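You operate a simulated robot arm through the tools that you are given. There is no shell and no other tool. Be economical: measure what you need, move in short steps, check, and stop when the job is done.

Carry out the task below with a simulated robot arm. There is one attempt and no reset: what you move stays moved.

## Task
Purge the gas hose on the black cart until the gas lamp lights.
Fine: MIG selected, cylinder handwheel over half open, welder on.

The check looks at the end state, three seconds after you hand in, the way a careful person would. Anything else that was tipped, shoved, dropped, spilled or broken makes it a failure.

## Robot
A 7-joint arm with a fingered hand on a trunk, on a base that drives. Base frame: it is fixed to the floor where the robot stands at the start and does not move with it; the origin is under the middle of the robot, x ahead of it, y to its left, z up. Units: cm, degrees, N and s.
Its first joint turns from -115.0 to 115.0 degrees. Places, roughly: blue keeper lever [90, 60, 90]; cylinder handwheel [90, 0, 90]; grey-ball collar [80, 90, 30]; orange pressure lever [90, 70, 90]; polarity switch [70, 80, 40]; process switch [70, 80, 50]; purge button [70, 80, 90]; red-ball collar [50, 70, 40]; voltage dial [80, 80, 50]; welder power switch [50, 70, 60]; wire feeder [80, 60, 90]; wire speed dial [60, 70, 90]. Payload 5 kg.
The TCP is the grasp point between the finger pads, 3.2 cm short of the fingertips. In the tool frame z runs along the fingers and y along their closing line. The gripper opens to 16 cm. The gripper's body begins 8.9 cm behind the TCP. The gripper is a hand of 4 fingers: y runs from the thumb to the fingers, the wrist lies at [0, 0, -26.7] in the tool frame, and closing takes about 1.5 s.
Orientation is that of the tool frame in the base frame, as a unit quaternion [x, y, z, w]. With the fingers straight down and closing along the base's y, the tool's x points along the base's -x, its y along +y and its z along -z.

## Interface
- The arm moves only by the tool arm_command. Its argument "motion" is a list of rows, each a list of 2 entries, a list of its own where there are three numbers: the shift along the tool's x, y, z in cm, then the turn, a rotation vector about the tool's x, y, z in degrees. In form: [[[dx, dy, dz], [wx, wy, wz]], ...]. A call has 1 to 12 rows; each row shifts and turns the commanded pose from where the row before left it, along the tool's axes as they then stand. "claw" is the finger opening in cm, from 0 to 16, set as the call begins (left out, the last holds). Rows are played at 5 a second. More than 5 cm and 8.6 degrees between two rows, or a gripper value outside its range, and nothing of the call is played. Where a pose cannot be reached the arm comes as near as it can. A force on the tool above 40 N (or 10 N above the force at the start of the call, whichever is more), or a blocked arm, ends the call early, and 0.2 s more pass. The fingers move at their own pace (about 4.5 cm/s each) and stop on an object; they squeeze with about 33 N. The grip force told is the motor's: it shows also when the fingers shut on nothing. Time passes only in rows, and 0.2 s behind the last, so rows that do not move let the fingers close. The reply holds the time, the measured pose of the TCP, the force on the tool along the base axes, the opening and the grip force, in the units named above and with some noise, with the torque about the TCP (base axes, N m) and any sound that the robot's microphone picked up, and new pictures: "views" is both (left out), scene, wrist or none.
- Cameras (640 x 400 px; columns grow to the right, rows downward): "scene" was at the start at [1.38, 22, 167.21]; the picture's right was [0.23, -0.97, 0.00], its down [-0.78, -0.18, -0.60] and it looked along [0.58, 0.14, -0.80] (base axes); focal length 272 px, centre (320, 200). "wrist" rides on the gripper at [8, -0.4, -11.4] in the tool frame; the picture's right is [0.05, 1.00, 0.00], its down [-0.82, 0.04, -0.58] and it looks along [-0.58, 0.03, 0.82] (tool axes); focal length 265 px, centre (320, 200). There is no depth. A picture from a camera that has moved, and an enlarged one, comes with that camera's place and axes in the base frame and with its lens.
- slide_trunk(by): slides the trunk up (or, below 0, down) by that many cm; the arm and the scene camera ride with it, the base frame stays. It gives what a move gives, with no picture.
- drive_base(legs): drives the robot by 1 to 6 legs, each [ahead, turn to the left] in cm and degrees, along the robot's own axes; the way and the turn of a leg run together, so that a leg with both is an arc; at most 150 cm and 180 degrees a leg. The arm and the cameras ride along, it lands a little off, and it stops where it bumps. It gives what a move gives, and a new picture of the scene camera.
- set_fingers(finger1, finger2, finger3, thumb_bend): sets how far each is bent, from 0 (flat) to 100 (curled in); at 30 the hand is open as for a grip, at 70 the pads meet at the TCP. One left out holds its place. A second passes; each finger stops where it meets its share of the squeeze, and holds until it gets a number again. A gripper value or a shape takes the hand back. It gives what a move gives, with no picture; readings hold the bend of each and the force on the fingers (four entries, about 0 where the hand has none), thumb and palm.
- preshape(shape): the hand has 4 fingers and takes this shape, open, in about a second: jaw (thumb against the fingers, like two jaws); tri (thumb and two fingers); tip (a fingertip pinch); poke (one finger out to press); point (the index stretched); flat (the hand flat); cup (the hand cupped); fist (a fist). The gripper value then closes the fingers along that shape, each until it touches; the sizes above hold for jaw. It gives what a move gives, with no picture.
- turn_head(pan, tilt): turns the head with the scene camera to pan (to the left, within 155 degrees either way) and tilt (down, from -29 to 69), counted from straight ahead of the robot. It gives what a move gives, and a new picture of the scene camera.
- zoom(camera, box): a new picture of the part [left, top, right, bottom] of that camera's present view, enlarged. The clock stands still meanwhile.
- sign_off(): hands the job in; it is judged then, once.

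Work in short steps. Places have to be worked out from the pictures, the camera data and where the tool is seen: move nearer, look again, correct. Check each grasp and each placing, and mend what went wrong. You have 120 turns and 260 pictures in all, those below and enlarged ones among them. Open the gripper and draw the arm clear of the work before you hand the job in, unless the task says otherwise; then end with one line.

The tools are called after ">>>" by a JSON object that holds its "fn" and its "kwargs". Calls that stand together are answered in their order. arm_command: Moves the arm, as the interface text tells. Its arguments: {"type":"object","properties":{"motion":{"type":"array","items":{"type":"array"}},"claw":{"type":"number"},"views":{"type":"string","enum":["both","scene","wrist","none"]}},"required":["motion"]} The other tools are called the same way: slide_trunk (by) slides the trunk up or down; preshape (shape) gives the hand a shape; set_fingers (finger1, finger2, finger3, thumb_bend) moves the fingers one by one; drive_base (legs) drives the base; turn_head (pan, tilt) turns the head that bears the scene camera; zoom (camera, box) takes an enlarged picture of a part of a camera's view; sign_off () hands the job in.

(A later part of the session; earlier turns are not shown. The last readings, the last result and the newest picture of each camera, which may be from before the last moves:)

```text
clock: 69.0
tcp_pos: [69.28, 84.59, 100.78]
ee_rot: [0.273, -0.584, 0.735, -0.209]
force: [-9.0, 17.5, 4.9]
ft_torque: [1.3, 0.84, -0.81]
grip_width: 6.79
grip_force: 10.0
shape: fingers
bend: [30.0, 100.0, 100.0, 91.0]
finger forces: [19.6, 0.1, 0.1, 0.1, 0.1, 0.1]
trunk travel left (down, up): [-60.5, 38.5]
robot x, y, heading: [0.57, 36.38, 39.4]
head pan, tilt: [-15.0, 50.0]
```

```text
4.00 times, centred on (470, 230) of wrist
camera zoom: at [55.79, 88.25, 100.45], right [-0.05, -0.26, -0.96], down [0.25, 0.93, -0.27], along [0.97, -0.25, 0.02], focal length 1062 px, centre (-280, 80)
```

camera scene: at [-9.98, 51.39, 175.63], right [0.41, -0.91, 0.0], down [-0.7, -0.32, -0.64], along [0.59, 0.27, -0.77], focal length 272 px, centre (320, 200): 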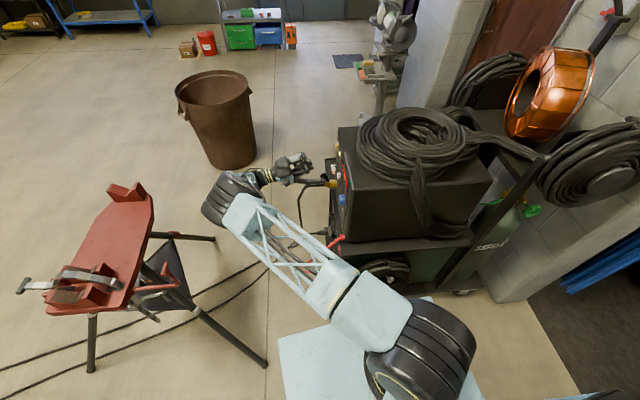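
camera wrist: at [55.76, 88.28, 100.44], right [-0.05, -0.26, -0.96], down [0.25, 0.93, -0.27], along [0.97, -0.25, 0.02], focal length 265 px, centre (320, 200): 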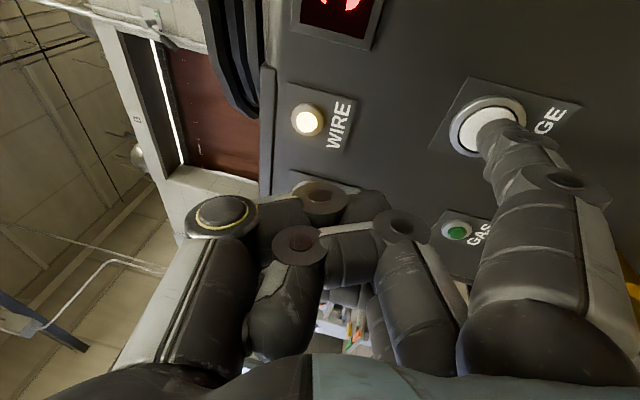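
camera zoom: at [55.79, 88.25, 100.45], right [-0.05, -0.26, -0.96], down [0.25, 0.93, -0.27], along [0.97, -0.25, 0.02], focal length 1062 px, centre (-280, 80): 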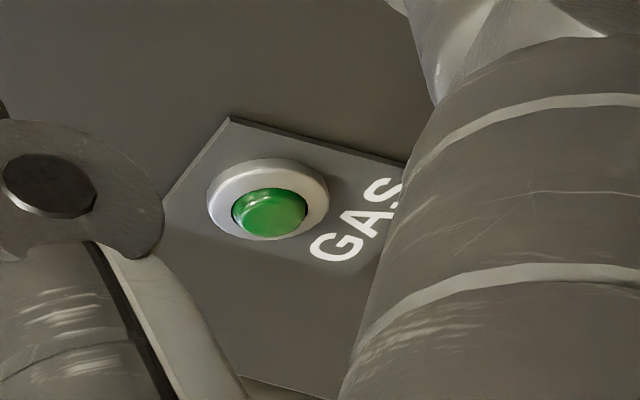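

The GAS lamp stays dark, so the cylinder handwheel must be closed (it sits at about (87.6, 0.9, 87.4), axis facing the robot). I'll withdraw the hand and lift.

>>> {"fn": "arm_command", "kwargs": {"motion": [[[0, 0, -3], [0, 0, 0]], [[0, 0, -4], [0, 0, 0]], [[0, 0, -4], [0, 0, 0]], [[0, 0, 0], [-6, 0, 0]], [[0, 0, 0], [-6, 0, 0]], [[0, 0, 0], [0, 8, 0]], [[0, 0, 0], [0, 0, 0]]], "views": "wrist"}}

>>> {"fn": "slide_trunk", "kwargs": {"by": 36}}

>>> {"fn": "preshape", "kwargs": {"shape": "jaw"}}

>>> {"fn": "arm_command", "kwargs": {"motion": [[[0, 0, 0], [-8, -1.3, 0]], [[0, 0, 0], [-8, -1.3, 0]], [[0, 0, 0], [-8, -1.3, 0]], [[0, 0, 0], [-8, -1.3, 0]], [[0, 0, 0], [-8, -1.3, 0]], [[0, 0, 0], [-8, -1.3, 0]], [[0, 0, 0], [-8, -1.3, 0]], [[0, 0, 0], [-8, -1.3, 0]], [[0, 0, 0], [-8, -1.3, 0]], [[0, 0, 0], [-8, -1.3, 0]], [[0, 0, 0], [-8, -1.3, 0]]], "views": "scene"}}

```text
clock: 70.6
tcp_pos: [62.3, 92.75, 98.92]
ee_rot: [0.246, -0.67, 0.688, -0.133]
force: [0.2, 0.1, -0.6]
ft_torque: [-0.02, 0.0, 0.02]
grip_width: 6.65
grip_force: 0.2
shape: fingers
bend: [30.0, 100.0, 100.0, 91.0]
finger forces: [0.1, 0.1, 0.0, 0.0, 0.1, 0.0]
trunk travel left (down, up): [-60.5, 38.5]
robot x, y, heading: [0.05, 36.24, 39.4]
head pan, tilt: [-15.0, 50.0]
camera wrist: at [49.64, 98.39, 100.72], right [-0.19, -0.09, -0.98], down [0.38, 0.91, -0.16], along [0.9, -0.41, -0.14], focal length 265 px, centre (320, 200)
```

wrist: 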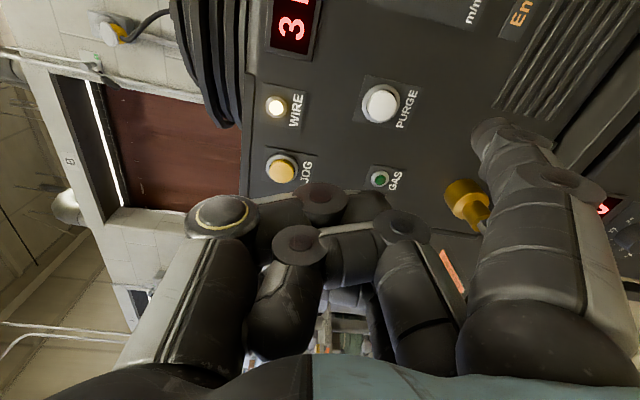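

```text
clock: 74.1
tcp_pos: [62.24, 92.75, 134.88]
ee_rot: [0.245, -0.67, 0.688, -0.133]
force: [-0.3, 0.3, 0.3]
ft_torque: [0.01, 0.0, -0.01]
grip_width: 6.65
grip_force: 0.1
shape: fingers
bend: [30.0, 100.0, 100.0, 91.0]
finger forces: [0.0, 0.0, 0.1, 0.1, 0.1, 0.0]
trunk travel left (down, up): [-96.5, 2.5]
robot x, y, heading: [0.23, 36.49, 39.3]
head pan, tilt: [-15.0, 50.0]
```

```text
clock: 75.0
tcp_pos: [62.2, 92.62, 134.86]
ee_rot: [0.246, -0.669, 0.688, -0.133]
force: [-0.2, 0.7, 0.1]
ft_torque: [0.0, 0.04, 0.02]
grip_width: 16.0
grip_force: 0.0
shape: jaw
bend: [30.0, 30.0, 30.0, 30.0]
finger forces: [0.1, 0.1, 0.1, 0.1, 0.1, 0.1]
trunk travel left (down, up): [-96.5, 2.5]
robot x, y, heading: [0.21, 36.63, 39.4]
head pan, tilt: [-15.0, 50.0]
```

```text
clock: 77.4
tcp_pos: [62.42, 92.55, 135.0]
ee_rot: [-0.345, 0.939, 0.003, 0.0]
force: [0.1, -0.6, 0.4]
ft_torque: [0.06, 0.04, 0.0]
grip_width: 15.98
grip_force: 0.1
shape: jaw
bend: [30.0, 30.0, 30.0, 30.0]
finger forces: [0.0, 0.0, 0.1, 0.1, 0.0, 0.2]
trunk travel left (down, up): [-96.5, 2.5]
robot x, y, heading: [0.27, 36.31, 39.3]
head pan, tilt: [-15.0, 50.0]
camera scene: at [-9.79, 51.14, 211.67], right [0.41, -0.91, 0.0], down [-0.7, -0.32, -0.64], along [0.58, 0.27, -0.77], focal length 272 px, centre (320, 200)
```

scene: 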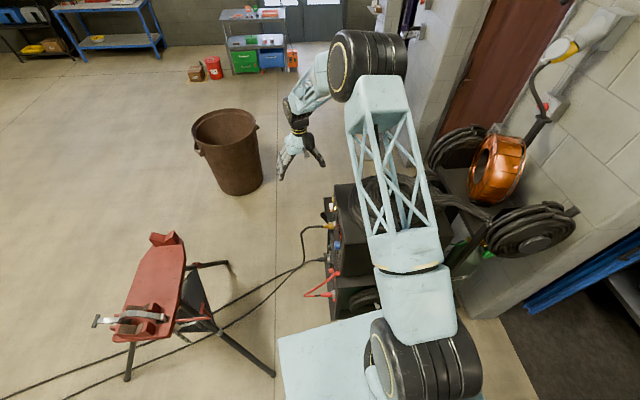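

Tool is pointing down again. Retracting it toward the robot before driving back.

>>> {"fn": "arm_command", "kwargs": {"motion": [[[4.5, 0, 0], [0, 0, 0]], [[4.5, 0, 0], [0, 0, 0]], [[4.5, 0, 0], [0, 0, 0]], [[4.5, 0, 0], [0, 0, 0]], [[4.5, 1, 0], [0, 0, 0]], [[4.5, 1, 0], [0, 0, 0]], [[4, 1, 0], [0, 0, 0]]], "views": "none"}}

>>> {"fn": "drive_base", "kwargs": {"legs": [[0, 50.7], [-36.5, 0], [0, -90]]}}

```text
clock: 79.0
tcp_pos: [36.26, 74.89, 134.92]
ee_rot: [-0.345, 0.939, 0.001, 0.001]
force: [-0.5, -0.4, 0.6]
ft_torque: [0.04, -0.04, 0.01]
grip_width: 16.02
grip_force: 0.1
shape: jaw
bend: [30.0, 30.0, 30.0, 30.0]
finger forces: [0.0, 0.0, 0.1, 0.0, 0.1, 0.0]
trunk travel left (down, up): [-96.5, 2.5]
robot x, y, heading: [0.19, 36.21, 39.4]
head pan, tilt: [-15.0, 50.0]
```

```text
clock: 87.8
tcp_pos: [53.36, 8.11, 134.88]
ee_rot: [-0.016, 1.0, 0.001, 0.0]
force: [0.4, -0.1, 0.2]
ft_torque: [0.01, -0.04, -0.02]
grip_width: 15.98
grip_force: 0.2
shape: jaw
bend: [30.0, 30.0, 30.0, 30.0]
finger forces: [0.0, 0.1, 0.0, 0.0, 0.0, 0.1]
trunk travel left (down, up): [-96.5, 2.5]
robot x, y, heading: [0.95, 0.04, 0.7]
head pan, tilt: [-15.0, 50.0]
camera scene: at [2.43, 18.33, 211.63], right [-0.24, -0.97, 0.0], down [-0.74, 0.19, -0.64], along [0.62, -0.16, -0.77], focal length 272 px, centre (320, 200)
```

scene: 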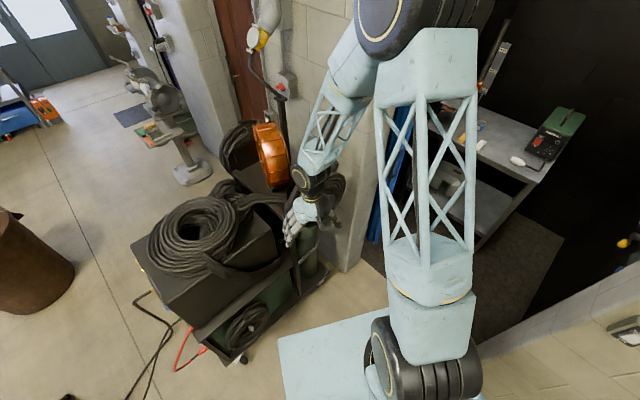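

Back at the start spot. Moving the hand to above the wheel's approach line and then pitching it to point along the wheel axis (0.86, 0.51, 0).

>>> {"fn": "arm_command", "kwargs": {"motion": [[[-3, -3.3, 0], [0, 0, 0]], [[-3, -3.3, 0], [0, 0, 0]], [[-3, -3.3, 0], [0, 0, 0]], [[-3, -3.3, 0], [0, 0, 0]], [[-3, -3.3, 0], [0, 0, 0]]], "views": "none"}}

>>> {"fn": "arm_command", "kwargs": {"motion": [[[0, 0, 0], [-4, -7.1, 0]], [[0, 0, 0], [-4, -7.1, 0]], [[0, 0, 0], [-4, -7.1, 0]], [[0, 0, 0], [-4, -7.1, 0]], [[0, 0, 0], [-4, -7.1, 0]], [[0, 0, 0], [-4, -7.1, 0]], [[0, 0, 0], [-4, -7.1, 0]], [[0, 0, 0], [-4, -7.1, 0]], [[0, 0, 0], [-4, -7.1, 0]], [[0, 0, 0], [-4, -7.1, 0]], [[0, 0, 0], [-4, -7.1, 0]]]}}

```text
clock: 89.0
tcp_pos: [69.0, -8.14, 135.12]
ee_rot: [-0.015, 1.0, 0.002, 0.001]
force: [0.2, -0.2, 0.0]
ft_torque: [0.04, 0.05, -0.02]
grip_width: 16.01
grip_force: 0.1
shape: jaw
bend: [30.0, 30.0, 30.0, 30.0]
finger forces: [0.1, 0.0, 0.0, 0.1, 0.0, 0.1]
trunk travel left (down, up): [-96.5, 2.5]
robot x, y, heading: [1.02, 0.21, 0.6]
head pan, tilt: [-15.0, 50.0]
```

```text
clock: 91.4
tcp_pos: [69.03, -8.02, 134.86]
ee_rot: [-0.01, 0.708, 0.357, 0.61]
force: [0.4, -0.3, -0.3]
ft_torque: [-0.06, -0.02, 0.01]
grip_width: 15.97
grip_force: 0.0
shape: jaw
bend: [30.0, 30.0, 30.0, 30.0]
finger forces: [0.1, 0.0, 0.1, 0.0, 0.1, 0.1]
trunk travel left (down, up): [-96.5, 2.5]
robot x, y, heading: [1.01, -0.17, 0.7]
head pan, tilt: [-15.0, 50.0]
camera scene: at [2.54, 18.24, 211.65], right [-0.24, -0.97, 0.0], down [-0.74, 0.19, -0.64], along [0.62, -0.16, -0.77], focal length 272 px, centre (320, 200)
camera wrist: at [57.28, -10.78, 127.58], right [-0.46, 0.77, 0.45], down [-0.3, -0.61, 0.73], along [0.83, 0.2, 0.51], focal length 265 px, centre (320, 200)
```

scene: 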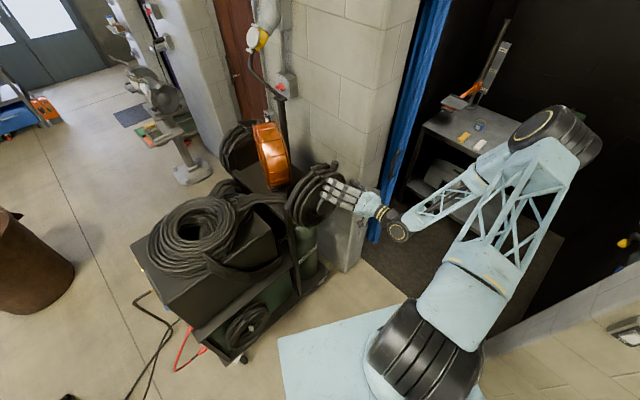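
wrist: 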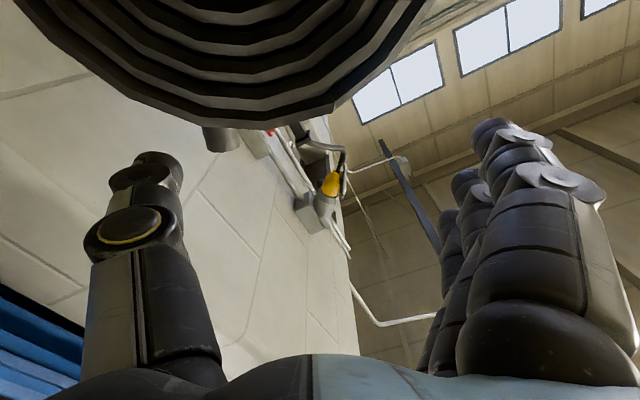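

A big coil hangs in front, just above the handwheel. I'll pull the hand back 10 cm, lower the trunk 40, and look at the wheel from the axis.

>>> {"fn": "arm_command", "kwargs": {"motion": [[[0, 0, -5], [0, 0, 0]], [[0, 0, -5], [0, 0, 0]], [[0, 0, 0], [0, 0, 8]], [[0, 0, 0], [0, 0, 8]], [[0, 0, 0], [0, 0, 8]], [[0, 0, 0], [0, 0, 7]]], "views": "none"}}

>>> {"fn": "slide_trunk", "kwargs": {"by": -40}}

>>> {"fn": "arm_command", "kwargs": {"motion": [[[0, 0, 0], [0, 0, 0]]]}}

```text
clock: 92.8
tcp_pos: [60.3, -13.39, 134.81]
ee_rot: [0.18, 0.686, 0.506, 0.491]
force: [0.8, -0.3, -1.1]
ft_torque: [0.02, -0.01, 0.04]
grip_width: 16.03
grip_force: 0.0
shape: jaw
bend: [30.0, 30.0, 30.0, 30.0]
finger forces: [0.0, 0.0, 0.0, 0.0, 0.0, 0.0]
trunk travel left (down, up): [-96.5, 2.5]
robot x, y, heading: [0.86, -0.18, 0.5]
head pan, tilt: [-15.0, 50.0]
```

```text
clock: 96.6
tcp_pos: [60.34, -13.28, 94.94]
ee_rot: [0.179, 0.685, 0.506, 0.492]
force: [0.3, 0.7, 0.9]
ft_torque: [0.04, -0.02, 0.03]
grip_width: 16.0
grip_force: 0.0
shape: jaw
bend: [30.0, 30.0, 30.0, 30.0]
finger forces: [0.0, 0.0, 0.0, 0.1, 0.1, 0.0]
trunk travel left (down, up): [-56.5, 42.5]
robot x, y, heading: [1.19, 0.06, 0.7]
head pan, tilt: [-15.0, 50.0]
```

```text
clock: 97.0
tcp_pos: [60.36, -13.3, 94.92]
ee_rot: [0.18, 0.685, 0.507, 0.492]
force: [-0.6, 0.6, -0.3]
ft_torque: [-0.03, -0.03, -0.02]
grip_width: 16.01
grip_force: 0.1
shape: jaw
bend: [30.0, 30.0, 30.0, 30.0]
finger forces: [0.0, 0.0, 0.0, 0.0, 0.0, 0.1]
trunk travel left (down, up): [-56.5, 42.5]
robot x, y, heading: [1.05, 0.31, 0.6]
head pan, tilt: [-15.0, 50.0]
camera scene: at [2.42, 18.3, 171.64], right [-0.24, -0.97, 0.0], down [-0.74, 0.19, -0.64], along [0.62, -0.16, -0.77], focal length 272 px, centre (320, 200)
camera wrist: at [47.09, -13.31, 90.51], right [-0.27, 0.46, 0.84], down [-0.14, -0.89, 0.44], along [0.95, 0.01, 0.31], focal length 265 px, centre (320, 200)
```

scene: 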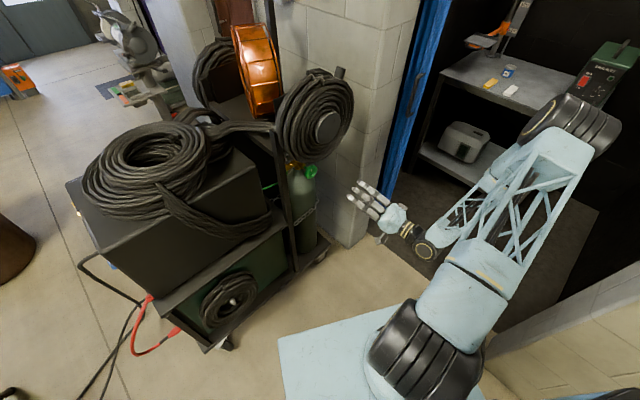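
wrist: 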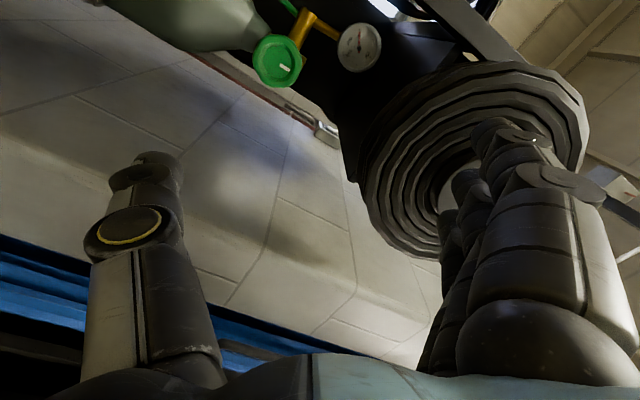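

Now I see the wheel, gauge and coil clearly. Zooming in on the wheel.

>>> {"fn": "zoom", "kwargs": {"camera": "wrist", "box": [220, 0, 400, 110]}}

>>> {"fn": "zoom", "kwargs": {"camera": "scene", "box": [240, 60, 400, 220]}}

```text
3.56 times, centred on (310, 55) of wrist
camera zoom: at [47.09, -13.31, 90.51], right [-0.27, 0.46, 0.84], down [-0.14, -0.89, 0.44], along [0.95, 0.01, 0.31], focal length 944 px, centre (356, 716)
```

zoom: 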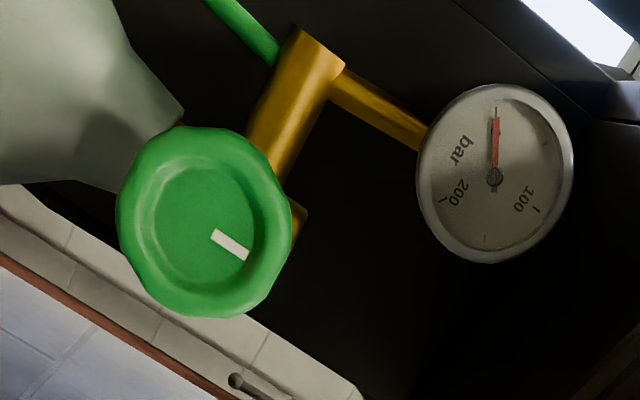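

```text
2.50 times, centred on (320, 140) of scene
camera zoom: at [2.42, 18.3, 171.64], right [-0.24, -0.97, 0.0], down [-0.74, 0.19, -0.64], along [0.62, -0.16, -0.77], focal length 679 px, centre (320, 350)
```

zoom: 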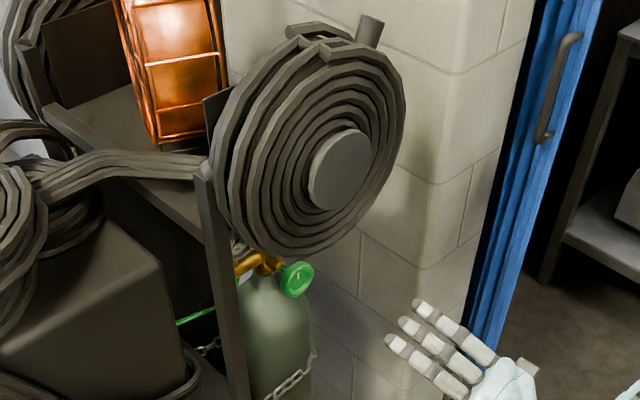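

Wheel triangulates to (85.8, 1.1, 88.6), diameter about 6.6 cm; the coil's bottom is at z≈103, so the hand fits below. I'll line up on the axis, 9 cm short of it.

>>> {"fn": "arm_command", "kwargs": {"motion": [[[1.2, -2.9, 0], [0, 0, 0]], [[1.2, -2.9, 0], [0, 0, 0]], [[0, 0, 4], [0, 0, 0]], [[0, 0, 4], [0, 0, 0]], [[0, 0, 4], [0, 0, 0]], [[0, 0, 4], [0, 0, 0]], [[0, 0, 4], [0, 0, 0]], [[0, 0, 0], [0, 0, 0]]]}}

>>> {"fn": "zoom", "kwargs": {"camera": "scene", "box": [240, 60, 400, 220]}}

```text
clock: 98.8
tcp_pos: [77.89, -3.46, 88.52]
ee_rot: [0.179, 0.686, 0.506, 0.491]
force: [0.3, -0.3, 0.7]
ft_torque: [0.03, 0.0, -0.02]
grip_width: 16.0
grip_force: 0.1
shape: jaw
bend: [30.0, 30.0, 30.0, 30.0]
finger forces: [0.0, 0.0, 0.0, 0.0, 0.0, 0.1]
trunk travel left (down, up): [-56.5, 42.5]
robot x, y, heading: [0.92, -0.2, 0.8]
head pan, tilt: [-15.0, 50.0]
camera scene: at [2.45, 18.34, 171.63], right [-0.24, -0.97, 0.0], down [-0.74, 0.19, -0.64], along [0.62, -0.16, -0.77], focal length 272 px, centre (320, 200)
camera wrist: at [64.57, -3.58, 84.23], right [-0.27, 0.46, 0.84], down [-0.14, -0.89, 0.44], along [0.95, 0.01, 0.31], focal length 265 px, centre (320, 200)
```

scene: 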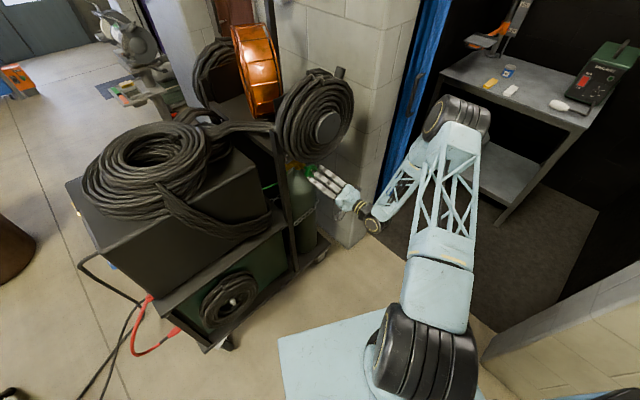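
wrist: 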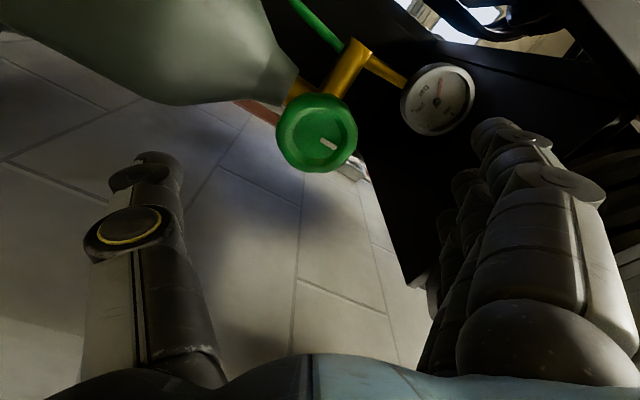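

```text
2.50 times, centred on (320, 140) of scene
camera zoom: at [2.45, 18.34, 171.63], right [-0.24, -0.97, 0.0], down [-0.74, 0.19, -0.64], along [0.62, -0.16, -0.77], focal length 679 px, centre (320, 350)
```

zoom: 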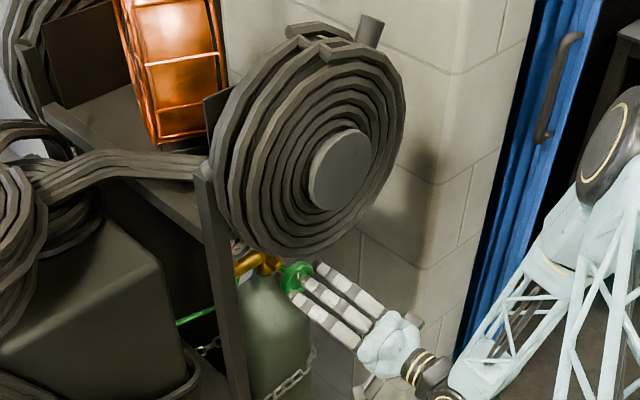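

The wheel is exactly on the hand's axis. Setting the opening to 11 cm and advancing 7.5 cm around the wheel.

>>> {"fn": "arm_command", "kwargs": {"motion": [[[0, 0, 2.5], [0, 0, 0]], [[0, 0, 2.5], [0, 0, 0]], [[0, 0, 2.5], [0, 0, 0]], [[0, 0, 0], [0, 0, 0]]], "claw": 11, "views": "wrist"}}

```text
clock: 99.8
tcp_pos: [84.3, 0.25, 88.66]
ee_rot: [0.18, 0.685, 0.506, 0.492]
force: [0.1, 0.1, -0.8]
ft_torque: [0.01, -0.03, -0.02]
grip_width: 11.06
grip_force: 0.0
shape: jaw
bend: [67.0, 67.0, 67.0, 64.0]
finger forces: [0.0, 0.1, 0.1, 0.0, 0.0, 0.0]
trunk travel left (down, up): [-56.5, 42.5]
robot x, y, heading: [0.99, -0.06, 0.9]
head pan, tilt: [-15.0, 50.0]
camera wrist: at [70.96, 0.22, 84.29], right [-0.27, 0.46, 0.84], down [-0.14, -0.89, 0.44], along [0.95, 0.01, 0.31], focal length 265 px, centre (320, 200)
```

wrist: 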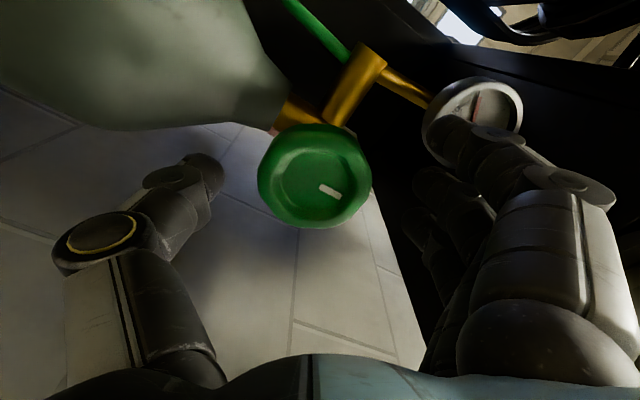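

Wheel is between thumb and fingers. Closing.

>>> {"fn": "arm_command", "kwargs": {"motion": [[[0, 0, 1], [0, 0, 0]], [[0, 0, 0], [0, 0, 0]], [[0, 0, 0], [0, 0, 0]], [[0, 0, 0], [0, 0, 0]], [[0, 0, 0], [0, 0, 0]], [[0, 0, 0], [0, 0, 0]], [[0, 0, 0], [0, 0, 0]]], "claw": 3, "views": "wrist"}}

```text
clock: 101.4
tcp_pos: [85.28, 0.77, 88.5]
ee_rot: [0.18, 0.685, 0.507, 0.491]
force: [1.9, 0.5, 0.5]
ft_torque: [-0.06, -0.06, -0.05]
grip_width: 5.21
grip_force: 33.4
shape: jaw
bend: [72.0, 73.0, 73.0, 70.0]
finger forces: [8.7, 9.5, 9.4, 0.0, 29.8, 0.0]
trunk travel left (down, up): [-56.5, 42.5]
robot x, y, heading: [0.88, 0.29, 1.0]
head pan, tilt: [-15.0, 50.0]
camera wrist: at [71.85, 0.76, 84.26], right [-0.28, 0.46, 0.84], down [-0.14, -0.89, 0.44], along [0.95, 0.01, 0.31], focal length 265 px, centre (320, 200)
```

wrist: 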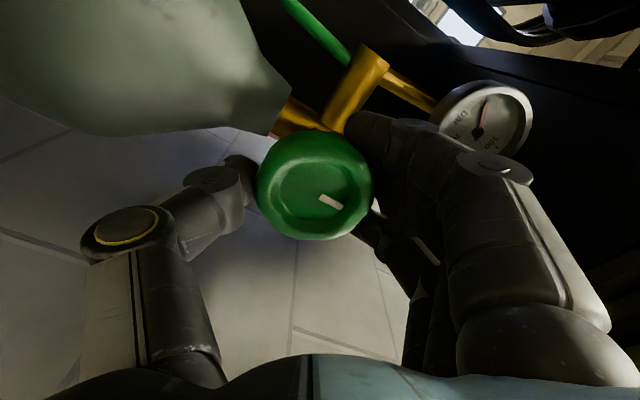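

Firm grip (33 N balanced). Turning counter-clockwise (negative about tool z) by 32°.

>>> {"fn": "arm_command", "kwargs": {"motion": [[[0, 0, 0], [0, 0, -8]], [[0, 0, 0], [0, 0, -8]], [[0, 0, 0], [0, 0, -8]], [[0, 0, 0], [0, 0, -8]], [[0, 0, 0], [0, 0, 0]]], "views": "wrist"}}

```text
clock: 102.6
tcp_pos: [85.15, 0.83, 88.32]
ee_rot: [-0.017, 0.709, 0.35, 0.612]
force: [0.8, -0.7, -7.0]
ft_torque: [-0.11, 0.27, -0.25]
grip_width: 5.19
grip_force: 32.9
shape: jaw
bend: [72.0, 73.0, 73.0, 70.0]
finger forces: [10.0, 9.5, 9.1, 0.0, 33.2, 0.2]
trunk travel left (down, up): [-56.5, 42.5]
robot x, y, heading: [1.13, -0.07, 0.8]
head pan, tilt: [-15.0, 50.0]
camera wrist: at [73.55, -2.08, 81.12], right [-0.47, 0.77, 0.43], down [-0.31, -0.6, 0.74], along [0.83, 0.21, 0.52], focal length 265 px, centre (320, 200)
```

wrist: 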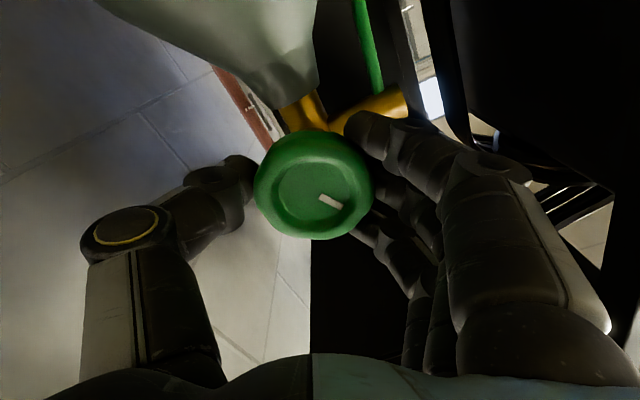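

The wheel turned with the hand at low torque. Continuing.

>>> {"fn": "arm_command", "kwargs": {"motion": [[[0, 0, 0], [0, 0, -8]], [[0, 0, 0], [0, 0, -8]], [[0, 0, 0], [0, 0, -8]], [[0, 0, 0], [0, 0, -8]], [[0, 0, 0], [0, 0, -8]], [[0, 0, 0], [0, 0, -8]], [[0, 0, 0], [0, 0, -8]], [[0, 0, 0], [0, 0, 0]]]}}

```text
clock: 104.6
tcp_pos: [85.21, 0.62, 88.12]
ee_rot: [-0.348, 0.621, 0.021, 0.702]
force: [10.4, -2.1, -15.0]
ft_torque: [-0.14, 0.35, -0.27]
grip_width: 5.15
grip_force: 33.0
shape: jaw
bend: [72.0, 73.0, 73.0, 70.0]
finger forces: [15.9, 10.6, 10.1, 0.1, 29.9, 0.0]
trunk travel left (down, up): [-56.5, 42.5]
robot x, y, heading: [1.12, 0.06, 0.8]
head pan, tilt: [-15.0, 50.0]
stopped in row 8: the force on the tool passed its limit at 40 N (the readings are from after the stop); the commanded pose is now the measured one
camera scene: at [2.75, 18.35, 171.67], right [-0.25, -0.97, 0.0], down [-0.74, 0.19, -0.64], along [0.62, -0.16, -0.77], focal length 272 px, centre (320, 200)
camera wrist: at [77.48, -8.8, 81.31], right [-0.45, 0.74, -0.51], down [-0.7, 0.06, 0.71], along [0.55, 0.67, 0.49], focal length 265 px, centre (320, 200)
```

scene: 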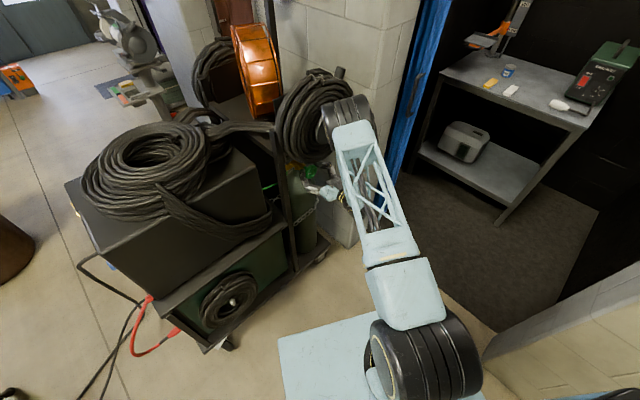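
wrist: 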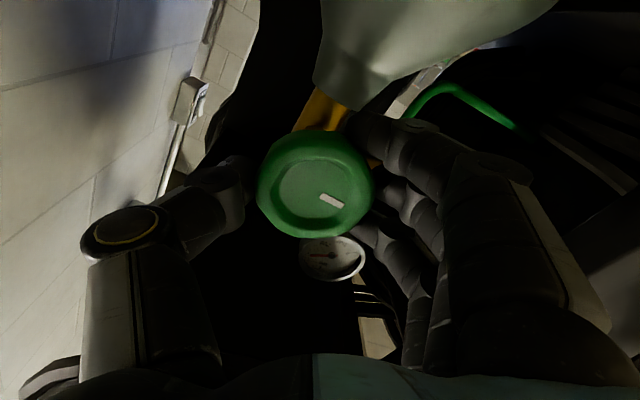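

A force stop after 88° in total; the arm's elbow has swung close to the coil. I'll open the hand, back off along the axis, and look closely at the coil.

>>> {"fn": "arm_command", "kwargs": {"motion": [[[0, 0, 0], [0, 0, 0]], [[0, 0, 0], [0, 0, 0]], [[0, 0, 0], [0, 0, 0]], [[0, 0, -0.5], [0, 0, 4]], [[0, 0, 0], [0, 0, 0]]], "claw": 11, "views": "wrist"}}

>>> {"fn": "zoom", "kwargs": {"camera": "scene", "box": [250, 50, 410, 220]}}

```text
clock: 105.8
tcp_pos: [84.72, 0.44, 88.37]
ee_rot: [-0.326, 0.631, 0.045, 0.703]
force: [-0.7, 0.3, -0.5]
ft_torque: [0.0, 0.01, 0.0]
grip_width: 10.97
grip_force: 0.1
shape: jaw
bend: [68.0, 68.0, 68.0, 64.0]
finger forces: [0.1, 0.1, 0.0, 0.1, 0.0, 0.0]
trunk travel left (down, up): [-56.5, 42.5]
robot x, y, heading: [0.85, -0.2, 1.0]
head pan, tilt: [-15.0, 50.0]
camera wrist: at [76.71, -8.57, 81.25], right [-0.46, 0.76, -0.45], down [-0.68, 0.02, 0.73], along [0.57, 0.64, 0.51], focal length 265 px, centre (320, 200)
```

wrist: 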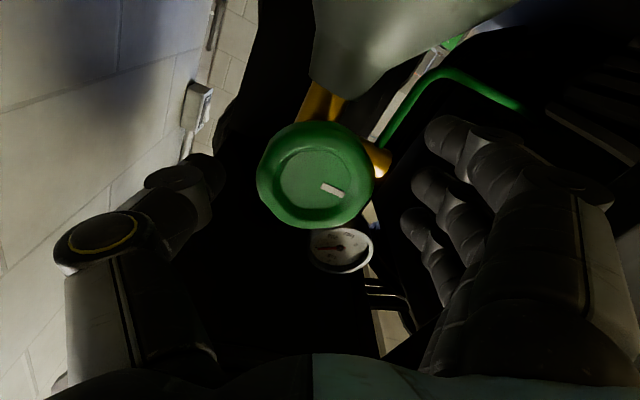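

```text
2.35 times, centred on (330, 135) of scene
camera zoom: at [2.45, 18.31, 171.64], right [-0.25, -0.97, 0.0], down [-0.74, 0.19, -0.64], along [0.62, -0.16, -0.77], focal length 639 px, centre (296, 353)
```

zoom: 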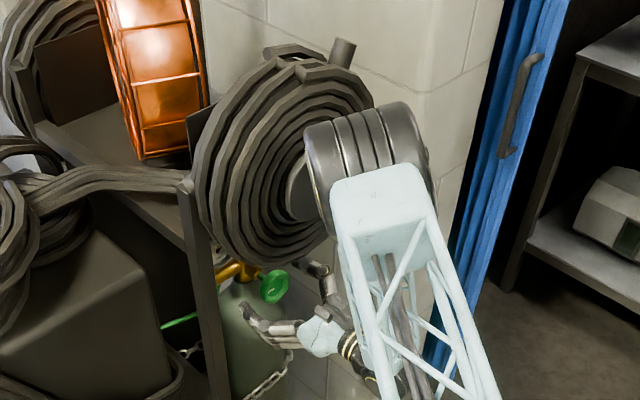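

The coil looks unmoved, but the elbow is right against it. Backing off and rolling the hand back the other way.

>>> {"fn": "arm_command", "kwargs": {"motion": [[[0, 0, -3], [0, 0, 0]], [[0, 0, -4], [0, 0, 0]], [[0, 0, 0], [0, 0, 8]], [[0, 0, 0], [0, 0, 8]], [[0, 0, 0], [0, 0, 8]], [[0, 0, 0], [0, 0, 8]], [[0, 0, 0], [0, 0, 8]], [[0, 0, 0], [0, 0, 8]], [[0, 0, 0], [0, 0, 8]], [[0, 0, 0], [0, 0, 8]], [[0, 0, 0], [0, 0, 8]], [[0, 0, 0], [0, 0, 8]]], "views": "none"}}

>>> {"fn": "arm_command", "kwargs": {"motion": [[[0, 0, 0], [0, 0, 8]], [[0, 0, 0], [0, 0, 8]], [[0, 0, 0], [0, 0, 8]], [[0, 0, 0], [0, 0, 8]], [[0, 0, 0], [0, 0, 8]], [[0, 0, 0], [0, 0, 0]]]}}

```text
clock: 108.4
tcp_pos: [78.74, -3.26, 88.52]
ee_rot: [0.156, 0.693, 0.487, 0.508]
force: [0.5, -0.3, 0.2]
ft_torque: [0.01, 0.01, 0.0]
grip_width: 10.96
grip_force: 0.1
shape: jaw
bend: [68.0, 68.0, 68.0, 64.0]
finger forces: [0.0, 0.1, 0.0, 0.0, 0.1, 0.1]
trunk travel left (down, up): [-56.5, 42.5]
robot x, y, heading: [0.9, -0.16, 0.5]
head pan, tilt: [-15.0, 50.0]
```

```text
clock: 109.8
tcp_pos: [78.58, -3.21, 88.47]
ee_rot: [0.383, 0.598, 0.632, 0.311]
force: [-0.8, 1.4, 0.1]
ft_torque: [-0.01, -0.01, 0.0]
grip_width: 10.97
grip_force: 0.2
shape: jaw
bend: [68.0, 68.0, 68.0, 64.0]
finger forces: [0.0, 0.0, 0.1, 0.1, 0.0, 0.0]
trunk travel left (down, up): [-56.5, 42.5]
robot x, y, heading: [1.0, 0.17, 0.8]
head pan, tilt: [-15.0, 50.0]
camera scene: at [2.44, 18.31, 171.64], right [-0.25, -0.97, 0.0], down [-0.74, 0.19, -0.64], along [0.62, -0.16, -0.77], focal length 272 px, centre (320, 200)
camera wrist: at [64.77, -2.13, 88.97], right [0.04, -0.05, 1.0], down [-0.07, -1.0, -0.05], along [1.0, -0.07, -0.04], focal length 265 px, centre (320, 200)
```

scene: 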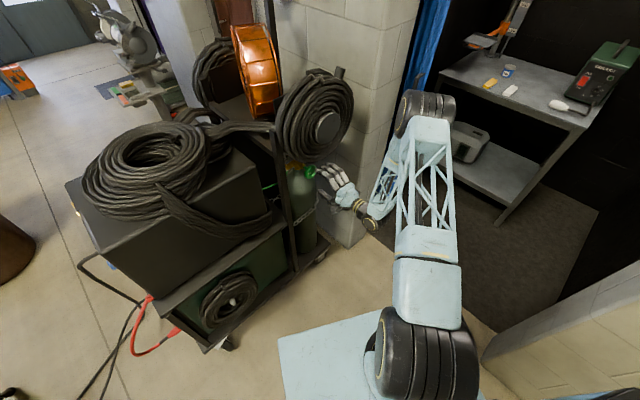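
wrist: 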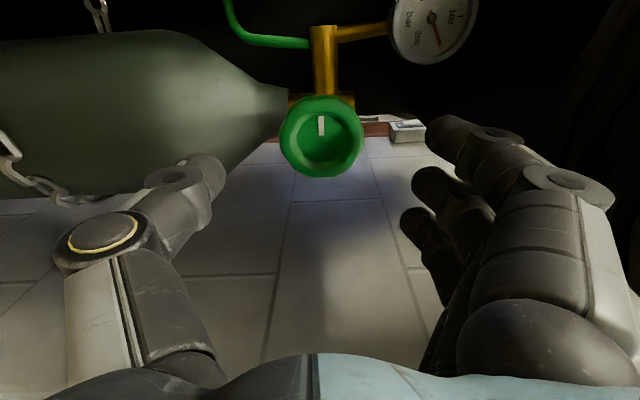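

Arm posture is comfortable; the mark shows the wheel moved. Rolling another 40° further before re-gripping.

>>> {"fn": "arm_command", "kwargs": {"motion": [[[0, 0, 0], [0, 0, 8]], [[0, 0, 0], [0, 0, 8]], [[0, 0, 0], [0, 0, 8]], [[0, 0, 0], [0, 0, 8]], [[0, 0, 0], [0, 0, 8]], [[0, 0, 0], [0, 0, 0]]]}}

```text
clock: 111.2
tcp_pos: [78.65, -3.23, 88.41]
ee_rot: [0.565, 0.429, 0.701, 0.077]
force: [-0.4, -0.5, 0.1]
ft_torque: [-0.01, 0.0, 0.0]
grip_width: 10.97
grip_force: 0.0
shape: jaw
bend: [68.0, 68.0, 68.0, 64.0]
finger forces: [0.0, 0.1, 0.0, 0.0, 0.0, 0.0]
trunk travel left (down, up): [-56.5, 42.5]
robot x, y, heading: [1.1, -0.08, 0.8]
head pan, tilt: [-15.0, 50.0]
camera scene: at [2.44, 18.3, 171.64], right [-0.25, -0.97, 0.0], down [-0.74, 0.19, -0.64], along [0.62, -0.16, -0.77], focal length 272 px, centre (320, 200)
camera wrist: at [65.91, -4.01, 94.0], right [0.36, -0.59, 0.73], down [-0.19, -0.81, -0.56], along [0.91, 0.06, -0.4], focal length 265 px, centre (320, 200)
```

scene: 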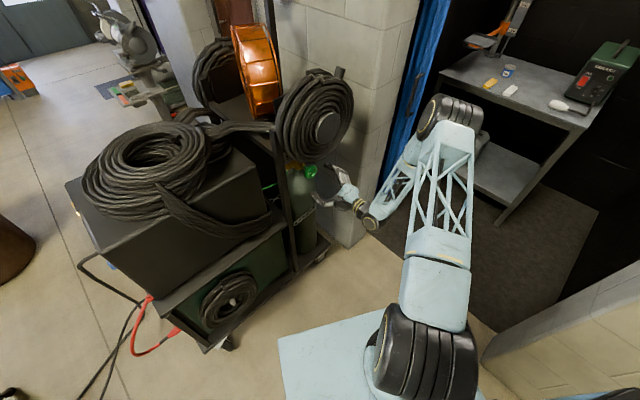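
wrist: 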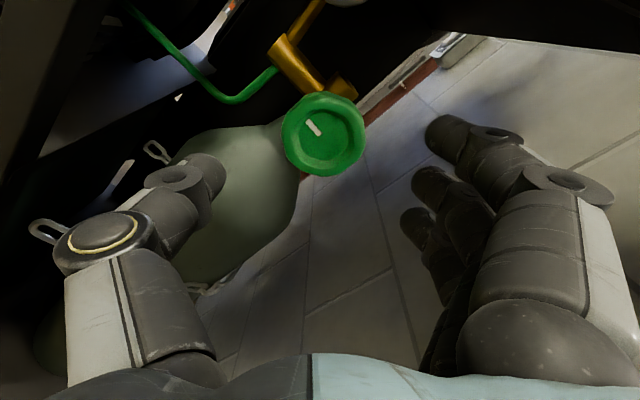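

Plenty of roll range still; another 40°.

>>> {"fn": "arm_command", "kwargs": {"motion": [[[0, 0, 0], [0, 0, 8]], [[0, 0, 0], [0, 0, 8]], [[0, 0, 0], [0, 0, 8]], [[0, 0, 0], [0, 0, 8]], [[0, 0, 0], [0, 0, 8]], [[0, 0, 0], [0, 0, 0]]]}}

```text
clock: 112.6
tcp_pos: [78.55, -3.32, 88.58]
ee_rot: [0.678, 0.212, 0.684, -0.168]
force: [0.2, 0.9, -0.3]
ft_torque: [0.01, 0.0, -0.01]
grip_width: 10.97
grip_force: 0.0
shape: jaw
bend: [68.0, 68.0, 68.0, 64.0]
finger forces: [0.1, 0.0, 0.0, 0.0, 0.0, 0.1]
trunk travel left (down, up): [-56.5, 42.5]
robot x, y, heading: [0.75, 0.02, 1.0]
head pan, tilt: [-15.0, 50.0]
camera scene: at [2.44, 18.29, 171.64], right [-0.25, -0.97, 0.0], down [-0.74, 0.19, -0.64], along [0.62, -0.16, -0.77], focal length 272 px, centre (320, 200)
camera wrist: at [68.41, -8.22, 96.51], right [0.51, -0.85, 0.11], down [-0.45, -0.38, -0.81], along [0.73, 0.36, -0.58], focal length 265 px, centre (320, 200)
```

scene: 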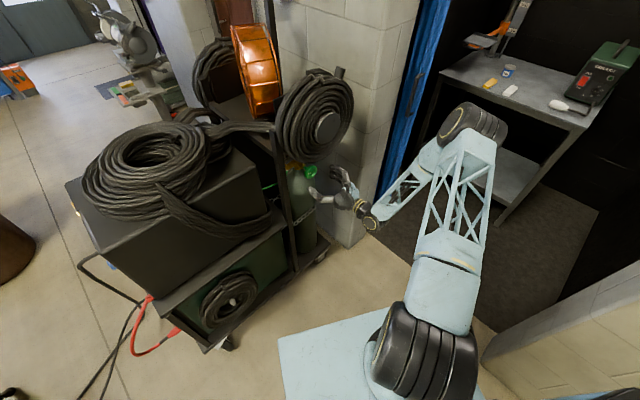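
wrist: 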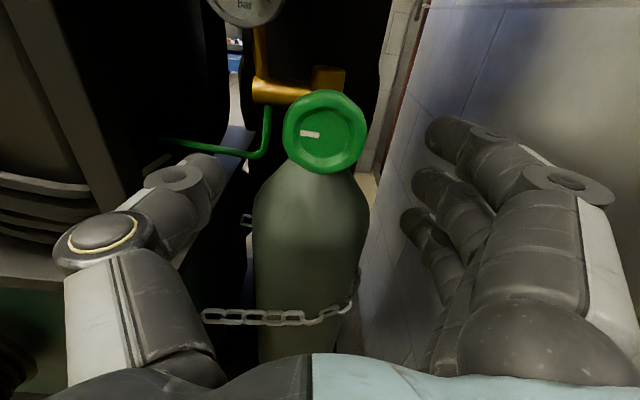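

Upright view: mark at 9 o'clock (started at about 12). I'll advance, grip, and turn CCW through a long arc.

>>> {"fn": "arm_command", "kwargs": {"motion": [[[0, 0.3, 2.6], [0, 0, 0]], [[0, 0, 2.6], [0, 0, 0]], [[0, 0, 2.6], [0, 0, 0]], [[0, 0, 0], [0, 0, 0]]], "claw": 11, "views": "none"}}

>>> {"fn": "arm_command", "kwargs": {"motion": [[[0, 0, 0], [0, 0, 0]], [[0, 0, 0], [0, 0, 0]], [[0, 0, 0], [0, 0, 0]], [[0, 0, 0], [0, 0, 0]], [[0, 0, 0], [0, 0, 0]], [[0, 0, 0], [0, 0, 0]], [[0, 0, 0], [0, 0, 0]]], "claw": 3, "views": "wrist"}}

```text
clock: 113.6
tcp_pos: [85.64, 0.62, 88.46]
ee_rot: [0.678, 0.211, 0.684, -0.167]
force: [-0.1, 0.5, 0.3]
ft_torque: [0.01, -0.01, 0.03]
grip_width: 10.96
grip_force: 0.2
shape: jaw
bend: [68.0, 68.0, 68.0, 64.0]
finger forces: [0.0, 0.0, 0.1, 0.0, 0.1, 0.1]
trunk travel left (down, up): [-56.5, 42.5]
robot x, y, heading: [1.14, 0.35, 1.0]
head pan, tilt: [-15.0, 50.0]
```

```text
clock: 115.2
tcp_pos: [85.61, 0.65, 88.46]
ee_rot: [0.678, 0.21, 0.684, -0.166]
force: [2.5, -0.4, -0.2]
ft_torque: [0.01, 0.01, -0.08]
grip_width: 5.23
grip_force: 33.4
shape: jaw
bend: [73.0, 73.0, 73.0, 70.0]
finger forces: [8.2, 10.0, 9.7, 0.0, 29.3, 0.1]
trunk travel left (down, up): [-56.5, 42.5]
robot x, y, heading: [0.73, -0.3, 1.1]
head pan, tilt: [-15.0, 50.0]
camera wrist: at [75.41, -4.41, 96.44], right [0.51, -0.85, 0.11], down [-0.45, -0.38, -0.81], along [0.73, 0.36, -0.58], focal length 265 px, centre (320, 200)
```

wrist: 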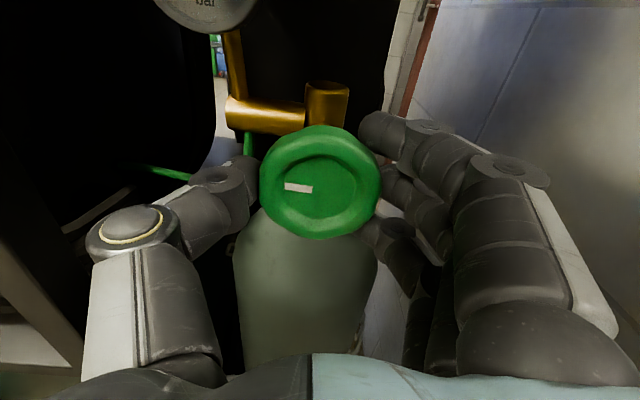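

Good grip. Turning −96°, then checking.

>>> {"fn": "arm_command", "kwargs": {"motion": [[[0, 0, 0], [0, 0, -8]], [[0, 0, 0], [0, 0, -8]], [[0, 0, 0], [0, 0, -8]], [[0, 0, 0], [0, 0, -8]], [[0, 0, 0], [0, 0, -8]], [[0, 0, 0], [0, 0, -8]], [[0, 0, 0], [0, 0, -8]], [[0, 0, 0], [0, 0, -8]], [[0, 0, 0], [0, 0, -8]], [[0, 0, 0], [0, 0, -8]], [[0, 0, 0], [0, 0, -8]], [[0, 0, 0], [0, 0, 0]]], "views": "wrist"}}

```text
clock: 117.8
tcp_pos: [85.68, 0.54, 88.3]
ee_rot: [0.341, 0.622, 0.608, 0.356]
force: [10.0, 0.8, 4.2]
ft_torque: [-0.06, 0.07, -0.25]
grip_width: 5.14
grip_force: 32.9
shape: jaw
bend: [73.0, 73.0, 73.0, 70.0]
finger forces: [9.0, 11.0, 14.3, 0.1, 29.4, 0.0]
trunk travel left (down, up): [-56.5, 42.5]
robot x, y, heading: [0.79, -0.22, 0.9]
head pan, tilt: [-15.0, 50.0]
camera wrist: at [71.68, 1.59, 87.8], right [-0.04, 0.07, 1.0], down [-0.08, -0.99, 0.07], along [1.0, -0.07, 0.04], focal length 265 px, centre (320, 200)
```

wrist: 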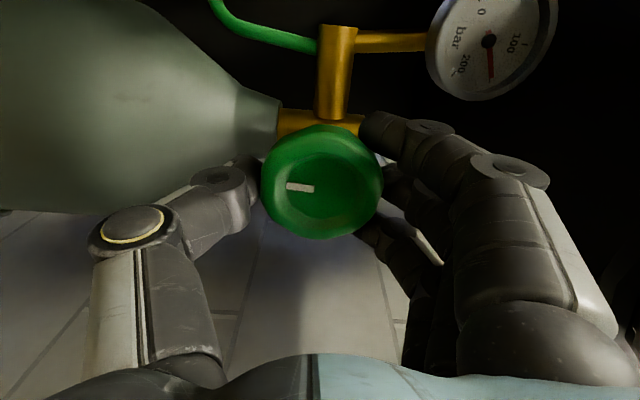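

The gauge now reads high (150+ bar) — gas is flowing to the regulator. I'll open further, another 72°, staying clear of the coil.

>>> {"fn": "arm_command", "kwargs": {"motion": [[[0, 0, 0], [0, 0, -8]], [[0, 0, 0], [0, 0, -8]], [[0, 0, 0], [0, 0, -8]], [[0, 0, 0], [0, 0, -8]], [[0, 0, 0], [0, 0, -8]], [[0, 0, 0], [0, 0, -8]], [[0, 0, 0], [0, 0, -8]], [[0, 0, 0], [0, 0, -8]], [[0, 0, 0], [0, 0, 0]]]}}

```text
clock: 118.8
tcp_pos: [85.96, -0.01, 88.88]
ee_rot: [0.162, 0.69, 0.488, 0.51]
force: [5.6, -6.6, 4.1]
ft_torque: [1.47, 1.02, 0.06]
grip_width: 4.99
grip_force: 32.6
shape: jaw
bend: [72.0, 73.0, 73.0, 70.0]
finger forces: [15.6, 13.9, 23.6, 0.0, 31.1, 0.1]
trunk travel left (down, up): [-56.5, 42.5]
robot x, y, heading: [1.2, 0.43, 0.6]
head pan, tilt: [-15.0, 50.0]
stopped in row 5: the force on the tool passed its limit at 43 N (the readings are from after the stop); the commanded pose is now the measured one
camera scene: at [2.57, 18.24, 171.62], right [-0.25, -0.97, 0.0], down [-0.74, 0.19, -0.64], along [0.62, -0.16, -0.77], focal length 272 px, centre (320, 200)
camera wrist: at [72.72, -0.1, 83.99], right [-0.3, 0.51, 0.81], down [-0.16, -0.86, 0.48], along [0.94, 0.01, 0.34], focal length 265 px, centre (320, 200)
```

scene: 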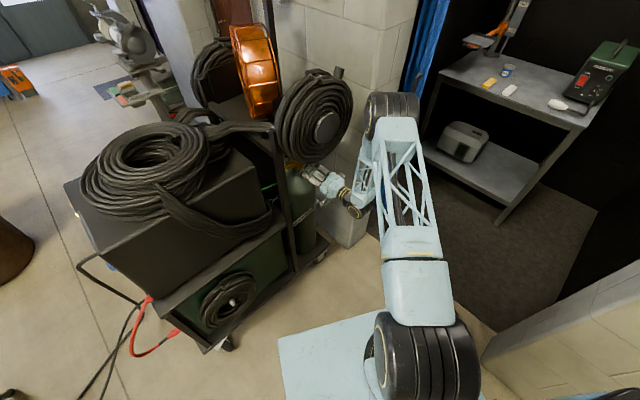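
wrist: 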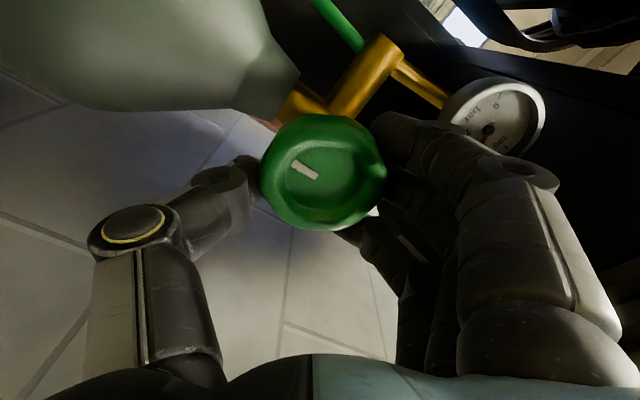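

The wheel hit its end stop (torque rose and the mark slipped in the grip): fully open. Releasing and withdrawing along the axis.

>>> {"fn": "arm_command", "kwargs": {"motion": [[[0, 0, 0], [0, 0, 0]], [[0, 0, 0], [0, 0, 0]], [[0, 0, 0], [0, 0, 0]], [[0, 0, 0], [0, 0, 0]], [[0, 0, 0], [0, 0, 0]]], "claw": 12, "views": "none"}}

>>> {"fn": "arm_command", "kwargs": {"motion": [[[0, 0, -3], [0, 0, 0]], [[0, 0, -4], [0, 0, 0]], [[0, 0, -5], [0, 0, 0]], [[0, 0, -5], [0, 0, 0]], [[0, 0, -5], [0, 0, 0]], [[0, 0, 0], [0, 0, 0]]], "views": "wrist"}}

>>> {"fn": "zoom", "kwargs": {"camera": "wrist", "box": [220, 0, 440, 140]}}

```text
clock: 120.0
tcp_pos: [85.83, 0.09, 88.85]
ee_rot: [0.161, 0.689, 0.489, 0.51]
force: [0.0, 0.6, -1.2]
ft_torque: [0.01, -0.02, -0.01]
grip_width: 11.94
grip_force: 0.1
shape: jaw
bend: [63.0, 63.0, 63.0, 60.0]
finger forces: [0.1, 0.1, 0.1, 0.0, 0.0, 0.0]
trunk travel left (down, up): [-56.5, 42.5]
robot x, y, heading: [1.26, 0.14, 0.7]
head pan, tilt: [-15.0, 50.0]
```

```text
clock: 121.4
tcp_pos: [66.84, -11.03, 89.06]
ee_rot: [0.161, 0.689, 0.489, 0.509]
force: [0.0, 0.1, 0.3]
ft_torque: [0.01, 0.02, 0.04]
grip_width: 11.96
grip_force: 0.1
shape: jaw
bend: [63.0, 63.0, 63.0, 60.0]
finger forces: [0.1, 0.0, 0.0, 0.0, 0.0, 0.0]
trunk travel left (down, up): [-56.5, 42.5]
robot x, y, heading: [1.49, -0.36, 0.8]
head pan, tilt: [-15.0, 50.0]
camera wrist: at [53.71, -11.25, 84.16], right [-0.3, 0.51, 0.81], down [-0.16, -0.86, 0.48], along [0.94, 0.02, 0.34], focal length 265 px, centre (320, 200)
```

wrist: 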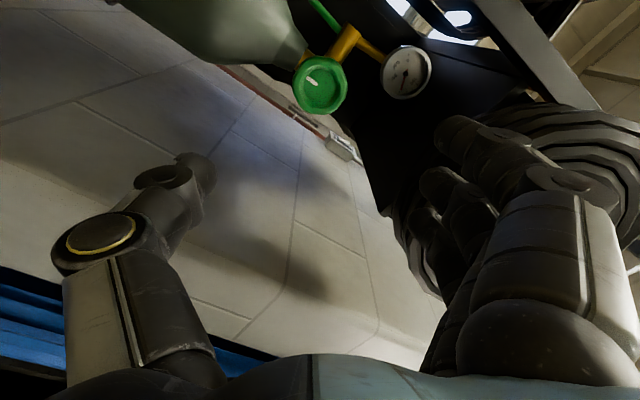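

```text
2.86 times, centred on (330, 70) of wrist
camera zoom: at [53.71, -11.25, 84.16], right [-0.3, 0.51, 0.81], down [-0.16, -0.86, 0.48], along [0.94, 0.02, 0.34], focal length 758 px, centre (291, 571)
```

zoom: 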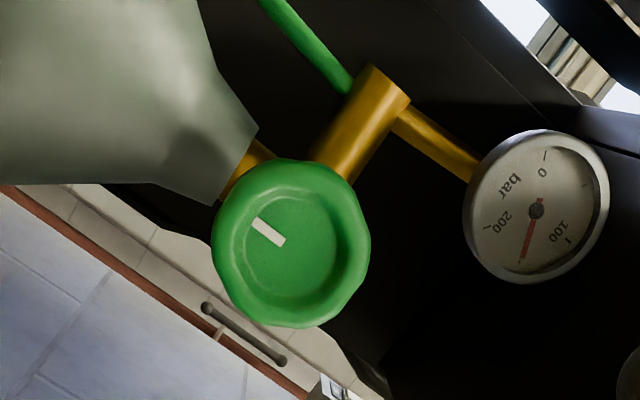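

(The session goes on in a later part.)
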